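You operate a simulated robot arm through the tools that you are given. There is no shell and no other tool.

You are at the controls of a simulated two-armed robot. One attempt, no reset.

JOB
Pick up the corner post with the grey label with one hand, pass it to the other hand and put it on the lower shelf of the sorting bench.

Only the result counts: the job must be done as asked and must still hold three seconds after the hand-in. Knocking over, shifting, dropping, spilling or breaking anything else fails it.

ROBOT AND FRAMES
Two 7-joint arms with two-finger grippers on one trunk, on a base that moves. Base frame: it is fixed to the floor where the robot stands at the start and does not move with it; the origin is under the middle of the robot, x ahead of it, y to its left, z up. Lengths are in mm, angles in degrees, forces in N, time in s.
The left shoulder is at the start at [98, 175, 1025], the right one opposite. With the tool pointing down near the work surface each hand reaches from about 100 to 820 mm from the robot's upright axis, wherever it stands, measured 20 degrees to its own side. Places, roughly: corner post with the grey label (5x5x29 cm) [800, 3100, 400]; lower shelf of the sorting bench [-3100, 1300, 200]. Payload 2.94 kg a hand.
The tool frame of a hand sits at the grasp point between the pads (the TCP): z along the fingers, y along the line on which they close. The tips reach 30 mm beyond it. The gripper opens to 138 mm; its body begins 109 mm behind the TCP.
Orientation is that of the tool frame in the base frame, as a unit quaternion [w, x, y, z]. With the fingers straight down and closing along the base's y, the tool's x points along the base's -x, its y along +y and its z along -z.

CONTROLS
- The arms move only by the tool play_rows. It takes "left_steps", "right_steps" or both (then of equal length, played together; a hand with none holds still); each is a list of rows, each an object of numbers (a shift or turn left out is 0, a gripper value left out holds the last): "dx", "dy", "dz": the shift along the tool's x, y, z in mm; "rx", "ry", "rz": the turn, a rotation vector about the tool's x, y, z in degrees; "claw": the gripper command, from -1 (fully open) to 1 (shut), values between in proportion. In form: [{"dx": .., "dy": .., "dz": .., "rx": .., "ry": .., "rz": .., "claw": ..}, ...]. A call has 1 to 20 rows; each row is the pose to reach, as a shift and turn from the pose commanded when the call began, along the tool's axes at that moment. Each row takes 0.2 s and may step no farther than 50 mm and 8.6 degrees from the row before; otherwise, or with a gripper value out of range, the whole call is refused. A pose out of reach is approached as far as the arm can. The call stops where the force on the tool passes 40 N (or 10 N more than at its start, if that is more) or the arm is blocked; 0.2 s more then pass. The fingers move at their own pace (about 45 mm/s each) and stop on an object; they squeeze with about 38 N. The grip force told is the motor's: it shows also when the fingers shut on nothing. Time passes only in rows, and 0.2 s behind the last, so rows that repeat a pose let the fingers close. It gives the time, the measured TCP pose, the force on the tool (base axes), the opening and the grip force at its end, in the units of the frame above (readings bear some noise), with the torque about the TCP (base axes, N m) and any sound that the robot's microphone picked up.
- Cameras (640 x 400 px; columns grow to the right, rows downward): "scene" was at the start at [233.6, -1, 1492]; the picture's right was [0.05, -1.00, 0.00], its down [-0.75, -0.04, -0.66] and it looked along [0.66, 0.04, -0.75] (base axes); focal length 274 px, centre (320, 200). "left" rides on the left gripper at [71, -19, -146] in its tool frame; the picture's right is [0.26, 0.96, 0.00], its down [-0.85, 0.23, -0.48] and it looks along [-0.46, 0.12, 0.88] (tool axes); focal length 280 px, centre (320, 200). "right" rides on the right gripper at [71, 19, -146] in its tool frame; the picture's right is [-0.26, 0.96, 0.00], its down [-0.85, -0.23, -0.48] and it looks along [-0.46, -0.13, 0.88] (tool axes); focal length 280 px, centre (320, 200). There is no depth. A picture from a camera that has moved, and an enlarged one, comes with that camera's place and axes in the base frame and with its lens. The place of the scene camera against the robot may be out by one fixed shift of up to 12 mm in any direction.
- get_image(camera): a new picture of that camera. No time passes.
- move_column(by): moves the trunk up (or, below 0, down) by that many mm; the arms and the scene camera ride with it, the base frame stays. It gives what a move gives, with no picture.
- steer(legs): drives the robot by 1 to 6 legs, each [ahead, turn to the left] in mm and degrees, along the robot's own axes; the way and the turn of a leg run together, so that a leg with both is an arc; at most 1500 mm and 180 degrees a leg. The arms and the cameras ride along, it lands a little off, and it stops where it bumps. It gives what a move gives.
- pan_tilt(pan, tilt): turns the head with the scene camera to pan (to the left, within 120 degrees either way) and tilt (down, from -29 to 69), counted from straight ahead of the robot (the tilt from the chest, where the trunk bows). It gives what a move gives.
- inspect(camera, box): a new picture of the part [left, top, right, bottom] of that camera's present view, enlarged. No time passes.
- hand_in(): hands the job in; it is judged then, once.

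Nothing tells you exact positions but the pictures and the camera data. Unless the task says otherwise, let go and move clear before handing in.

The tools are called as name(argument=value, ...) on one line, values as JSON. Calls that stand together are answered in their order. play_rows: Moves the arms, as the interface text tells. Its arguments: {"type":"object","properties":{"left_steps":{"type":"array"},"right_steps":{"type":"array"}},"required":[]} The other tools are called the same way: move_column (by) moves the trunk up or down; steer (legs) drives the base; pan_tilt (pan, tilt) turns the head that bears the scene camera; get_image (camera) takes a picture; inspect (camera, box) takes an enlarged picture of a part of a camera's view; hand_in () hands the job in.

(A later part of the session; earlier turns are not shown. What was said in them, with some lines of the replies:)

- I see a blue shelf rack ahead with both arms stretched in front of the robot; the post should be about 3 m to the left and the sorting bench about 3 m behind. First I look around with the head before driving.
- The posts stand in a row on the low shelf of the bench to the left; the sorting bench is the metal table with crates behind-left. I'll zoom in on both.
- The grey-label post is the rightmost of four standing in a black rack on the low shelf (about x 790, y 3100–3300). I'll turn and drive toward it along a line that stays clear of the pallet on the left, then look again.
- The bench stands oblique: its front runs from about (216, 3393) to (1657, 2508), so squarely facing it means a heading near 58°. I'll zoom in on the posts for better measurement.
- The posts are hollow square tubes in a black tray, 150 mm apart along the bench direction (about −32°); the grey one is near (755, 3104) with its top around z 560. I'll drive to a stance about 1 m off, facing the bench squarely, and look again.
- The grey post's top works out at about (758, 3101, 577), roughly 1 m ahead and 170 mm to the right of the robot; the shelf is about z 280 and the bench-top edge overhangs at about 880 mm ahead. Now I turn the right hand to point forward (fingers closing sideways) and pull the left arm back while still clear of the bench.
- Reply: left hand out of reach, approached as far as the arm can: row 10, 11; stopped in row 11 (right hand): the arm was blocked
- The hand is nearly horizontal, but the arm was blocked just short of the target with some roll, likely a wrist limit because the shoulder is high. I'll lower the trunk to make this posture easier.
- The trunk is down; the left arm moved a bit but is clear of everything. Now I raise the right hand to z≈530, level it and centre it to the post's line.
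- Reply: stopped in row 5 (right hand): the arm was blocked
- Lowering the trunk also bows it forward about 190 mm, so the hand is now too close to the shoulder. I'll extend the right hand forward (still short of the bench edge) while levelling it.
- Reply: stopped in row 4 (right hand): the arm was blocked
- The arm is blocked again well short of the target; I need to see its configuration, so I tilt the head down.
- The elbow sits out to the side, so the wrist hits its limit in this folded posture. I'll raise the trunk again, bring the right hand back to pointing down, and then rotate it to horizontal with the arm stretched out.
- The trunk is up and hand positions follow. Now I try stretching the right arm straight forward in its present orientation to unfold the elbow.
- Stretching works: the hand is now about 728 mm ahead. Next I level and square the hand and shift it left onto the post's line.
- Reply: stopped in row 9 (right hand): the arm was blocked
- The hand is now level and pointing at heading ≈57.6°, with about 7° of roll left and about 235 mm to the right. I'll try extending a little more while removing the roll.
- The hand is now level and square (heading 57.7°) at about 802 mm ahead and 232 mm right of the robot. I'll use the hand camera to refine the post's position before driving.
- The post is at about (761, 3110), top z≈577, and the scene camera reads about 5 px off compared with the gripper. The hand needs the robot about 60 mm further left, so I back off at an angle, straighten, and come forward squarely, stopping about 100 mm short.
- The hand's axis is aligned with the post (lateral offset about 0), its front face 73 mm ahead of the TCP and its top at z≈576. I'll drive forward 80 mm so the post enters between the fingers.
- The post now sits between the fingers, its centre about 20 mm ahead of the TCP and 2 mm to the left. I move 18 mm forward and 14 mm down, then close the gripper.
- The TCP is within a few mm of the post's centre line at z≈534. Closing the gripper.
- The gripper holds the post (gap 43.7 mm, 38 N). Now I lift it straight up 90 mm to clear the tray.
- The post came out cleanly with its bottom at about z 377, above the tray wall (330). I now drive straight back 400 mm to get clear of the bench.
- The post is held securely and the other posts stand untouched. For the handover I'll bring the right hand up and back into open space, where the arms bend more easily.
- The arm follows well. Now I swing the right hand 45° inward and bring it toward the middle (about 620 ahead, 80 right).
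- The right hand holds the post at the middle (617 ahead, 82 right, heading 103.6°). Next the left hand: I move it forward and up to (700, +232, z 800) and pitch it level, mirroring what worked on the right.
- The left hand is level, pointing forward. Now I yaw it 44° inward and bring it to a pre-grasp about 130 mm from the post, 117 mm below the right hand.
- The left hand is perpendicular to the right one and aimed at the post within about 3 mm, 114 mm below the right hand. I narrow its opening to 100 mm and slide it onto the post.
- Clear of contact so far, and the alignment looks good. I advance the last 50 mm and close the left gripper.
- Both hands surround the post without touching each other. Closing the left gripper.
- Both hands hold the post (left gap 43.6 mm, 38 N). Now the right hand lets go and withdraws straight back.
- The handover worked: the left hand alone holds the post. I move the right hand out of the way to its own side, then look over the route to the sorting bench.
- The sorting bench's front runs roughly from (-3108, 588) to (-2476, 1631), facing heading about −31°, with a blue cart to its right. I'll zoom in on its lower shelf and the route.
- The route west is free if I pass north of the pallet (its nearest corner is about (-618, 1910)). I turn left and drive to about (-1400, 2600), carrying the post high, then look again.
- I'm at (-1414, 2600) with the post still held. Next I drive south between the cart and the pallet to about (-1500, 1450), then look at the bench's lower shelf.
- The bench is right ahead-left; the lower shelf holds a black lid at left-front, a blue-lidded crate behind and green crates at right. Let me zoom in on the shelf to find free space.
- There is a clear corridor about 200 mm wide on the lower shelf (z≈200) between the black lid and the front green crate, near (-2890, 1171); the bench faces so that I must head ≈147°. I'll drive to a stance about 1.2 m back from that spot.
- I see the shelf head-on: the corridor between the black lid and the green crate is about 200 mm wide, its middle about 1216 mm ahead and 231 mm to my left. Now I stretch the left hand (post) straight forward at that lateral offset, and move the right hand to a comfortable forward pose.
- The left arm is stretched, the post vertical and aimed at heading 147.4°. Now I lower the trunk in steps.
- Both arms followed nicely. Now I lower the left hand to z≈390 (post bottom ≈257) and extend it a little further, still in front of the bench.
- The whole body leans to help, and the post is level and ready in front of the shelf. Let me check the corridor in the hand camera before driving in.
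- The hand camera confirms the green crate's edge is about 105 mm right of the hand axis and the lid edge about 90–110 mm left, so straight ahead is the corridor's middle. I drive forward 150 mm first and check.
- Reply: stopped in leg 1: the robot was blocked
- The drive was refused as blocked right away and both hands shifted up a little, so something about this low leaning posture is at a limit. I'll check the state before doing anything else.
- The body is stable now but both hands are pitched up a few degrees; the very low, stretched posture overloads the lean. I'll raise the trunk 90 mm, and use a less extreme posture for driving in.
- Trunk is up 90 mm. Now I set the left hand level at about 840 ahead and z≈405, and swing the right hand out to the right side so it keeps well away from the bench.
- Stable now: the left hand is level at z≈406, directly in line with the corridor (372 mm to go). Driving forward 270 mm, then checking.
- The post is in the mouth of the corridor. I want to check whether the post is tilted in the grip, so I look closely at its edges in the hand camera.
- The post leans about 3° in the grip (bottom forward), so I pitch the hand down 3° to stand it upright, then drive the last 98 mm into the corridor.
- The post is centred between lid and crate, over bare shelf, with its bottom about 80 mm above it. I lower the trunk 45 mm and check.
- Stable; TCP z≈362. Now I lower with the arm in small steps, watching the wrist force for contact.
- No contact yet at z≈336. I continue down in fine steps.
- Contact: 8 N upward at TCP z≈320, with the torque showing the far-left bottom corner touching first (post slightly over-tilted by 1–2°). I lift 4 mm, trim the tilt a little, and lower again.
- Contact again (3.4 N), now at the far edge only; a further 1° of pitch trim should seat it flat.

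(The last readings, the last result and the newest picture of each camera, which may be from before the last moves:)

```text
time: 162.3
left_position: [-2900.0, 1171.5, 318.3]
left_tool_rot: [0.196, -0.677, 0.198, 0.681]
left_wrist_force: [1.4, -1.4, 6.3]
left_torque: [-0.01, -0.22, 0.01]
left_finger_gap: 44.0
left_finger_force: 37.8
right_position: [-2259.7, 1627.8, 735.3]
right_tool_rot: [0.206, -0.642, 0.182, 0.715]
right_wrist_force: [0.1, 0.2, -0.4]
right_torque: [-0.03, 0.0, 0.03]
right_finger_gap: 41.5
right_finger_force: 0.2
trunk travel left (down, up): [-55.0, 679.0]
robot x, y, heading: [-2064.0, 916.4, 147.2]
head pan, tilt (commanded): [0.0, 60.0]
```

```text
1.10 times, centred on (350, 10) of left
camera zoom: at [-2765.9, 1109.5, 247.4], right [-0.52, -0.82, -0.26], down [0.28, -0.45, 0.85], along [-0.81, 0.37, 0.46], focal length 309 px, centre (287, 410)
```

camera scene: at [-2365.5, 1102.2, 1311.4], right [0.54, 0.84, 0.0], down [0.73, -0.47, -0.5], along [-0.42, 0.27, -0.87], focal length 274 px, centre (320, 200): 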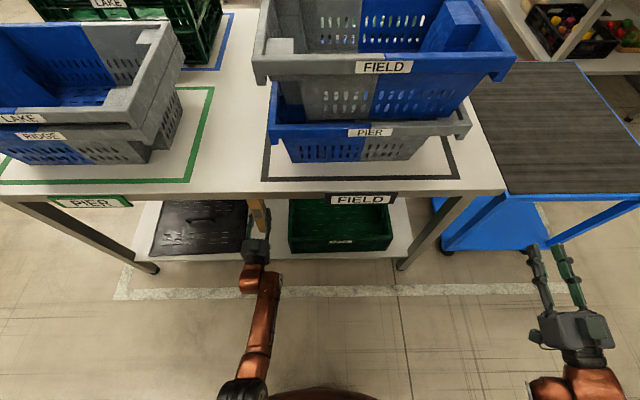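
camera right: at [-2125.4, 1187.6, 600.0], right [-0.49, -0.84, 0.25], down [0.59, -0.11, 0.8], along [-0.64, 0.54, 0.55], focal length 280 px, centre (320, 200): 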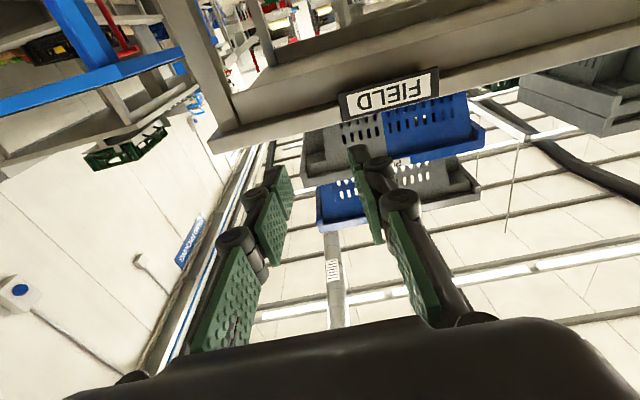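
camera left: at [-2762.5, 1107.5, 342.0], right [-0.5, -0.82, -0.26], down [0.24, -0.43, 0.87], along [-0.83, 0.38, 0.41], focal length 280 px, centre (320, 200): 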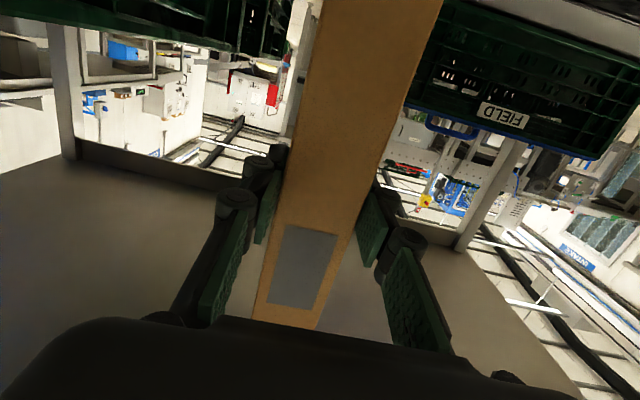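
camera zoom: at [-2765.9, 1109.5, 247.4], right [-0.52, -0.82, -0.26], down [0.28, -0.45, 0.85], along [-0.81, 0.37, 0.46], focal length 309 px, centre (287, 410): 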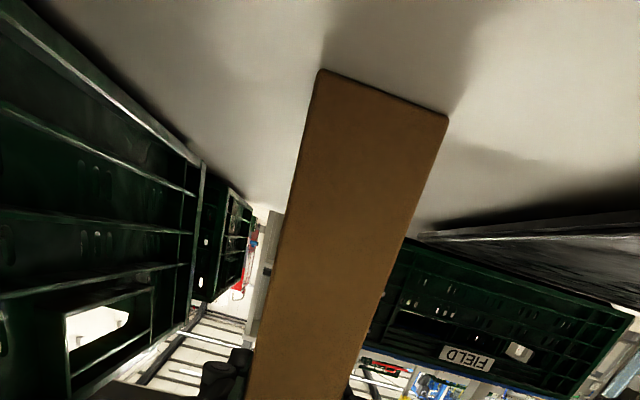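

The bottom edge now seats without a visible gap and the force is centred fore-aft. I ease off 1 mm and open the gripper gently.

play_rows(left_steps=[{"dx": -1}, {"dx": -1, "claw": 0.33}, {"dx": -1, "claw": 0.3}, {"dx": -1, "claw": 0.25}, {"dx": -1, "claw": 0.2}, {"dx": -1, "claw": 0.2}, {"dx": -1, "claw": 0.2}])

inspect(camera="left", box=[60, 0, 640, 20])

get_image(camera="left")

inspect(camera="scene", box=[200, 160, 340, 280])

```text
time: 163.9
left_position: [-2899.0, 1172.0, 316.9]
left_tool_rot: [0.196, -0.679, 0.197, 0.68]
left_wrist_force: [0.3, -0.1, 0.2]
left_torque: [-0.02, 0.01, 0.0]
left_finger_gap: 55.1
left_finger_force: 0.1
right_position: [-2260.7, 1629.0, 735.9]
right_tool_rot: [0.205, -0.643, 0.181, 0.716]
right_wrist_force: [0.1, 0.3, -0.1]
right_torque: [-0.03, 0.0, 0.01]
right_finger_gap: 41.2
right_finger_force: 0.0
trunk travel left (down, up): [-55.0, 679.0]
robot x, y, heading: [-2063.1, 913.1, 147.2]
head pan, tilt (commanded): [0.0, 60.0]
```

```text
1.10 times, centred on (350, 10) of left
camera zoom: at [-2765.3, 1109.0, 247.0], right [-0.52, -0.82, -0.26], down [0.28, -0.45, 0.85], along [-0.81, 0.37, 0.46], focal length 309 px, centre (287, 410)
```

zoom: 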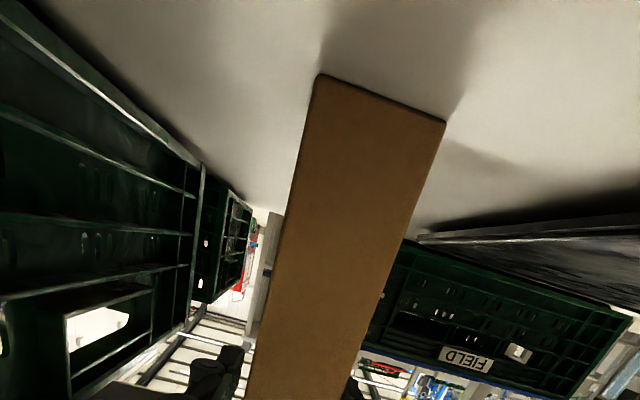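

```text
taken
camera left: at [-2765.3, 1109.0, 247.0], right [-0.52, -0.82, -0.26], down [0.28, -0.45, 0.85], along [-0.81, 0.37, 0.46], focal length 280 px, centre (320, 200)
```

left: 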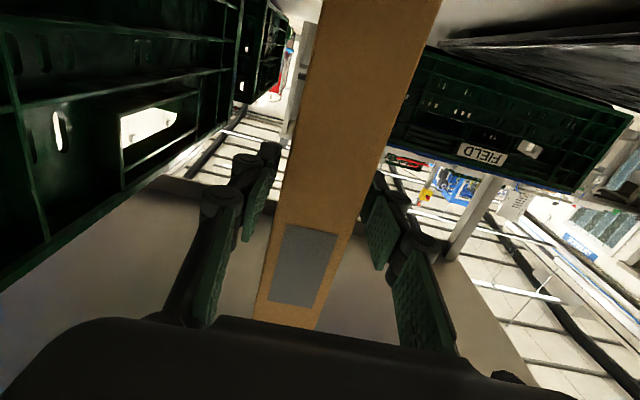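

```text
3.33 times, centred on (270, 220) of scene
camera zoom: at [-2365.9, 1102.6, 1311.1], right [0.54, 0.84, 0.0], down [0.73, -0.47, -0.5], along [-0.42, 0.27, -0.87], focal length 912 px, centre (487, 133)
```

zoom: 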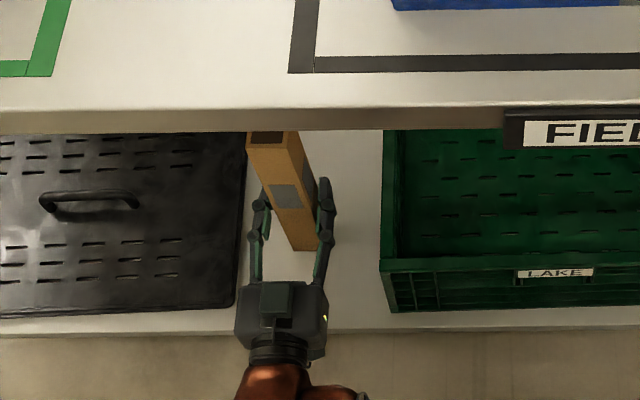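

The post stands free and upright on the shelf with the fingers just clear. I open a bit more and draw the hand straight back with the arm.

play_rows(left_steps=[{"claw": 0.05}, {"claw": -0.1}, {"claw": -0.2}, {"claw": -0.2}])

get_image(camera="left")

```text
time: 164.9
left_position: [-2898.9, 1172.2, 317.1]
left_tool_rot: [0.196, -0.679, 0.198, 0.679]
left_wrist_force: [0.2, 0.6, -0.1]
left_torque: [-0.01, 0.02, 0.01]
left_finger_gap: 82.7
left_finger_force: 0.0
right_position: [-2259.8, 1630.1, 736.0]
right_tool_rot: [0.206, -0.642, 0.182, 0.715]
right_wrist_force: [0.1, -0.4, 0.9]
right_torque: [-0.01, -0.02, -0.03]
right_finger_gap: 41.3
right_finger_force: 0.0
trunk travel left (down, up): [-55.0, 679.0]
robot x, y, heading: [-2070.3, 915.8, 147.4]
head pan, tilt (commanded): [0.0, 60.0]
```

```text
taken
camera left: at [-2765.2, 1108.9, 246.9], right [-0.52, -0.82, -0.26], down [0.28, -0.45, 0.85], along [-0.81, 0.37, 0.46], focal length 280 px, centre (320, 200)
```

left: 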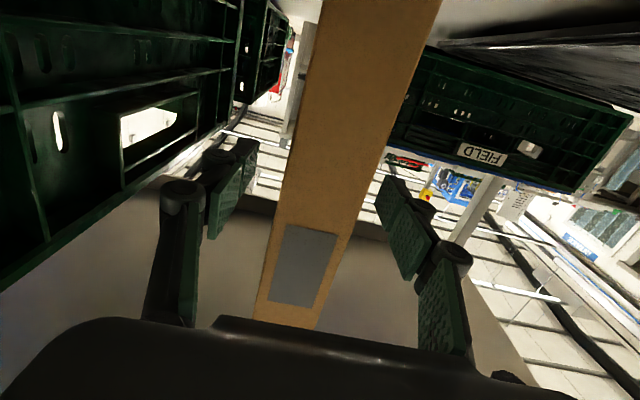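

play_rows(left_steps=[{"dz": -6}, {"dz": -15}, {"dz": -25}, {"dz": -36}, {"dz": -48}, {"dz": -60}, {"dz": -70}, {"dz": -70}])

get_image(camera="left")

```text
time: 166.7
left_position: [-2840.3, 1133.9, 317.7]
left_tool_rot: [0.196, -0.679, 0.198, 0.68]
left_wrist_force: [-0.7, -0.3, -0.9]
left_torque: [-0.01, -0.03, 0.01]
left_finger_gap: 82.8
left_finger_force: 0.0
right_position: [-2260.4, 1629.0, 736.2]
right_tool_rot: [0.206, -0.642, 0.182, 0.716]
right_wrist_force: [-0.4, 0.1, 0.1]
right_torque: [-0.03, 0.03, 0.0]
right_finger_gap: 41.5
right_finger_force: 0.1
trunk travel left (down, up): [-55.0, 679.0]
robot x, y, heading: [-2070.9, 911.7, 147.1]
head pan, tilt (commanded): [0.0, 60.0]
```

```text
taken
camera left: at [-2706.3, 1071.9, 247.4], right [-0.52, -0.82, -0.26], down [0.28, -0.45, 0.85], along [-0.81, 0.37, 0.46], focal length 280 px, centre (320, 200)
```

left: 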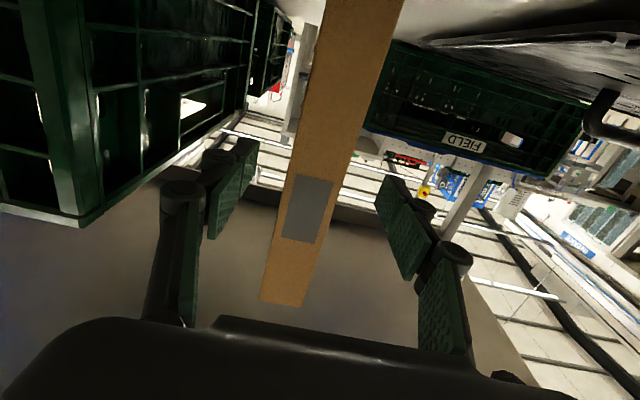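

The fingers are out past the post, which stays upright. I pull back a bit more and then drive the robot back clear of the bench.

play_rows(left_steps=[{"dz": -12}, {"dz": -24}, {"dz": -36}, {"dz": -48}, {"dz": -48}])

steer(legs=[[-300, 0]])

pan_tilt(pan=5, tilt=42)

get_image(camera="scene")

inspect(camera="scene", box=[180, 120, 440, 290])

get_image(camera="left")

```text
time: 167.9
left_position: [-2800.4, 1107.7, 317.6]
left_tool_rot: [0.195, -0.679, 0.198, 0.68]
left_wrist_force: [-0.9, -0.7, 0.2]
left_torque: [-0.01, 0.0, -0.01]
left_finger_gap: 82.8
left_finger_force: 0.1
right_position: [-2259.9, 1628.6, 735.3]
right_tool_rot: [0.207, -0.642, 0.183, 0.716]
right_wrist_force: [-0.1, -0.2, 0.4]
right_torque: [0.0, -0.02, -0.01]
right_finger_gap: 41.8
right_finger_force: 0.1
trunk travel left (down, up): [-55.0, 679.0]
robot x, y, heading: [-2064.9, 916.3, 147.7]
head pan, tilt (commanded): [0.0, 60.0]
```

```text
time: 169.9
left_position: [-2545.2, 945.0, 317.2]
left_tool_rot: [0.196, -0.679, 0.199, 0.68]
left_wrist_force: [-0.4, -0.1, -0.5]
left_torque: [0.02, 0.01, 0.02]
left_finger_gap: 83.0
left_finger_force: 0.1
right_position: [-2005.9, 1466.3, 736.5]
right_tool_rot: [0.206, -0.642, 0.182, 0.716]
right_wrist_force: [0.6, -1.3, -0.8]
right_torque: [0.02, -0.01, -0.02]
right_finger_gap: 41.3
right_finger_force: 0.1
trunk travel left (down, up): [-55.0, 679.0]
robot x, y, heading: [-1815.0, 752.4, 147.2]
head pan, tilt (commanded): [0.0, 60.0]
```

```text
time: 170.8
left_position: [-2546.1, 945.9, 318.7]
left_tool_rot: [0.196, -0.679, 0.198, 0.68]
left_wrist_force: [-0.8, 0.4, -0.2]
left_torque: [-0.01, 0.0, 0.0]
left_finger_gap: 82.7
left_finger_force: 0.0
right_position: [-2006.0, 1465.5, 734.4]
right_tool_rot: [0.205, -0.642, 0.181, 0.716]
right_wrist_force: [-0.1, -0.1, 1.3]
right_torque: [-0.05, 0.05, -0.01]
right_finger_gap: 41.6
right_finger_force: 0.1
trunk travel left (down, up): [-55.0, 679.0]
robot x, y, heading: [-1812.6, 752.9, 147.3]
head pan, tilt (commanded): [5.0, 42.0]
```

```text
taken
camera scene: at [-2130.0, 942.5, 1334.8], right [0.47, 0.89, 0.0], down [0.59, -0.31, -0.74], along [-0.66, 0.35, -0.67], focal length 274 px, centre (320, 200)
```

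scene: 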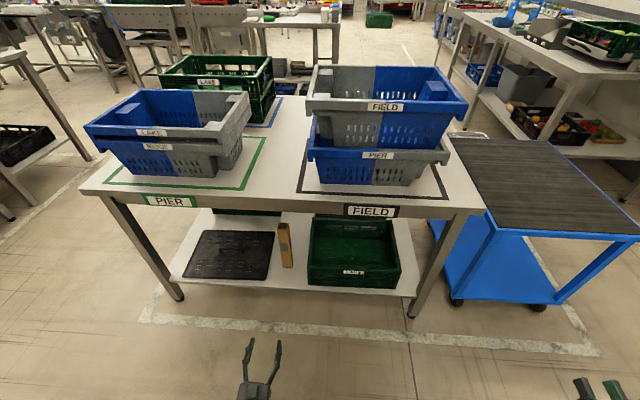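

```text
2.35 times, centred on (310, 205) of scene
camera zoom: at [-2130.0, 942.5, 1334.8], right [0.47, 0.89, 0.0], down [0.59, -0.31, -0.74], along [-0.66, 0.35, -0.67], focal length 644 px, centre (344, 188)
```

zoom: 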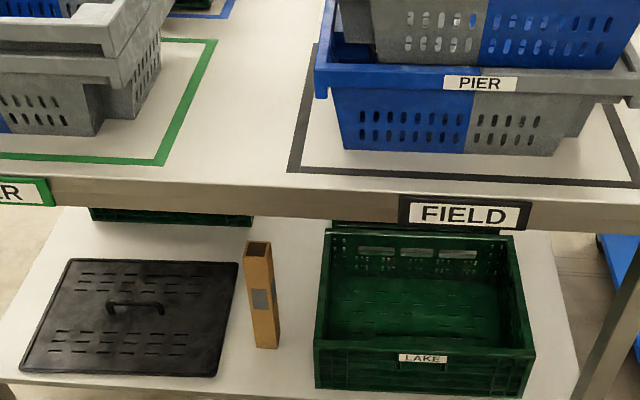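

```text
taken
camera left: at [-2412.3, 883.1, 247.1], right [-0.52, -0.82, -0.26], down [0.28, -0.45, 0.85], along [-0.81, 0.37, 0.46], focal length 280 px, centre (320, 200)
```

left: 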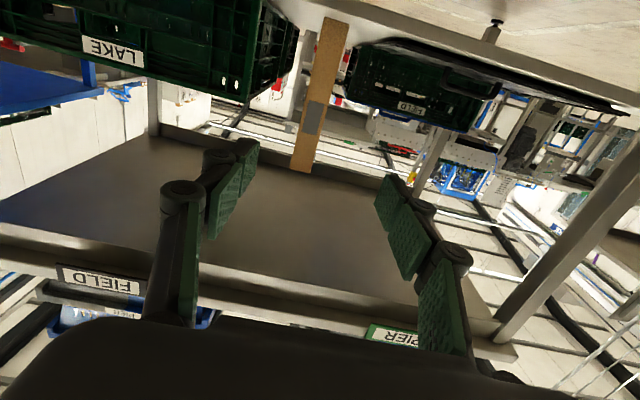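

The grey-label post stands upright on the lower shelf, between the lid and the green crate and touching neither. Nothing else on the bench looks moved, and both hands are empty and well clear. Handing the job in.

hand_in()

```text
The job is handed in.
```

The corner post with the grey label is standing upright on the lower shelf of the sorting bench, in the gap between the black lid and the front green crate. The job is handed in; no verdict has come back.

- **Pick-up:** the right hand lifted the post out of its tray. The other three posts stayed standing in their places.
- **Handover:** the left hand took the post in open floor space, and the right hand then let go.
- **Placing:** I lowered the post until it touched the shelf, levelled it and released it. It stayed upright in every picture after that, until I handed in.

One drive stopped as blocked in front of the bench. Both hands shifted up a few centimetres, but nothing was touched. I raised the trunk and approached again from a less stretched posture.

In the last pictures nothing else on the bench looks moved, and both hands are empty and well clear.
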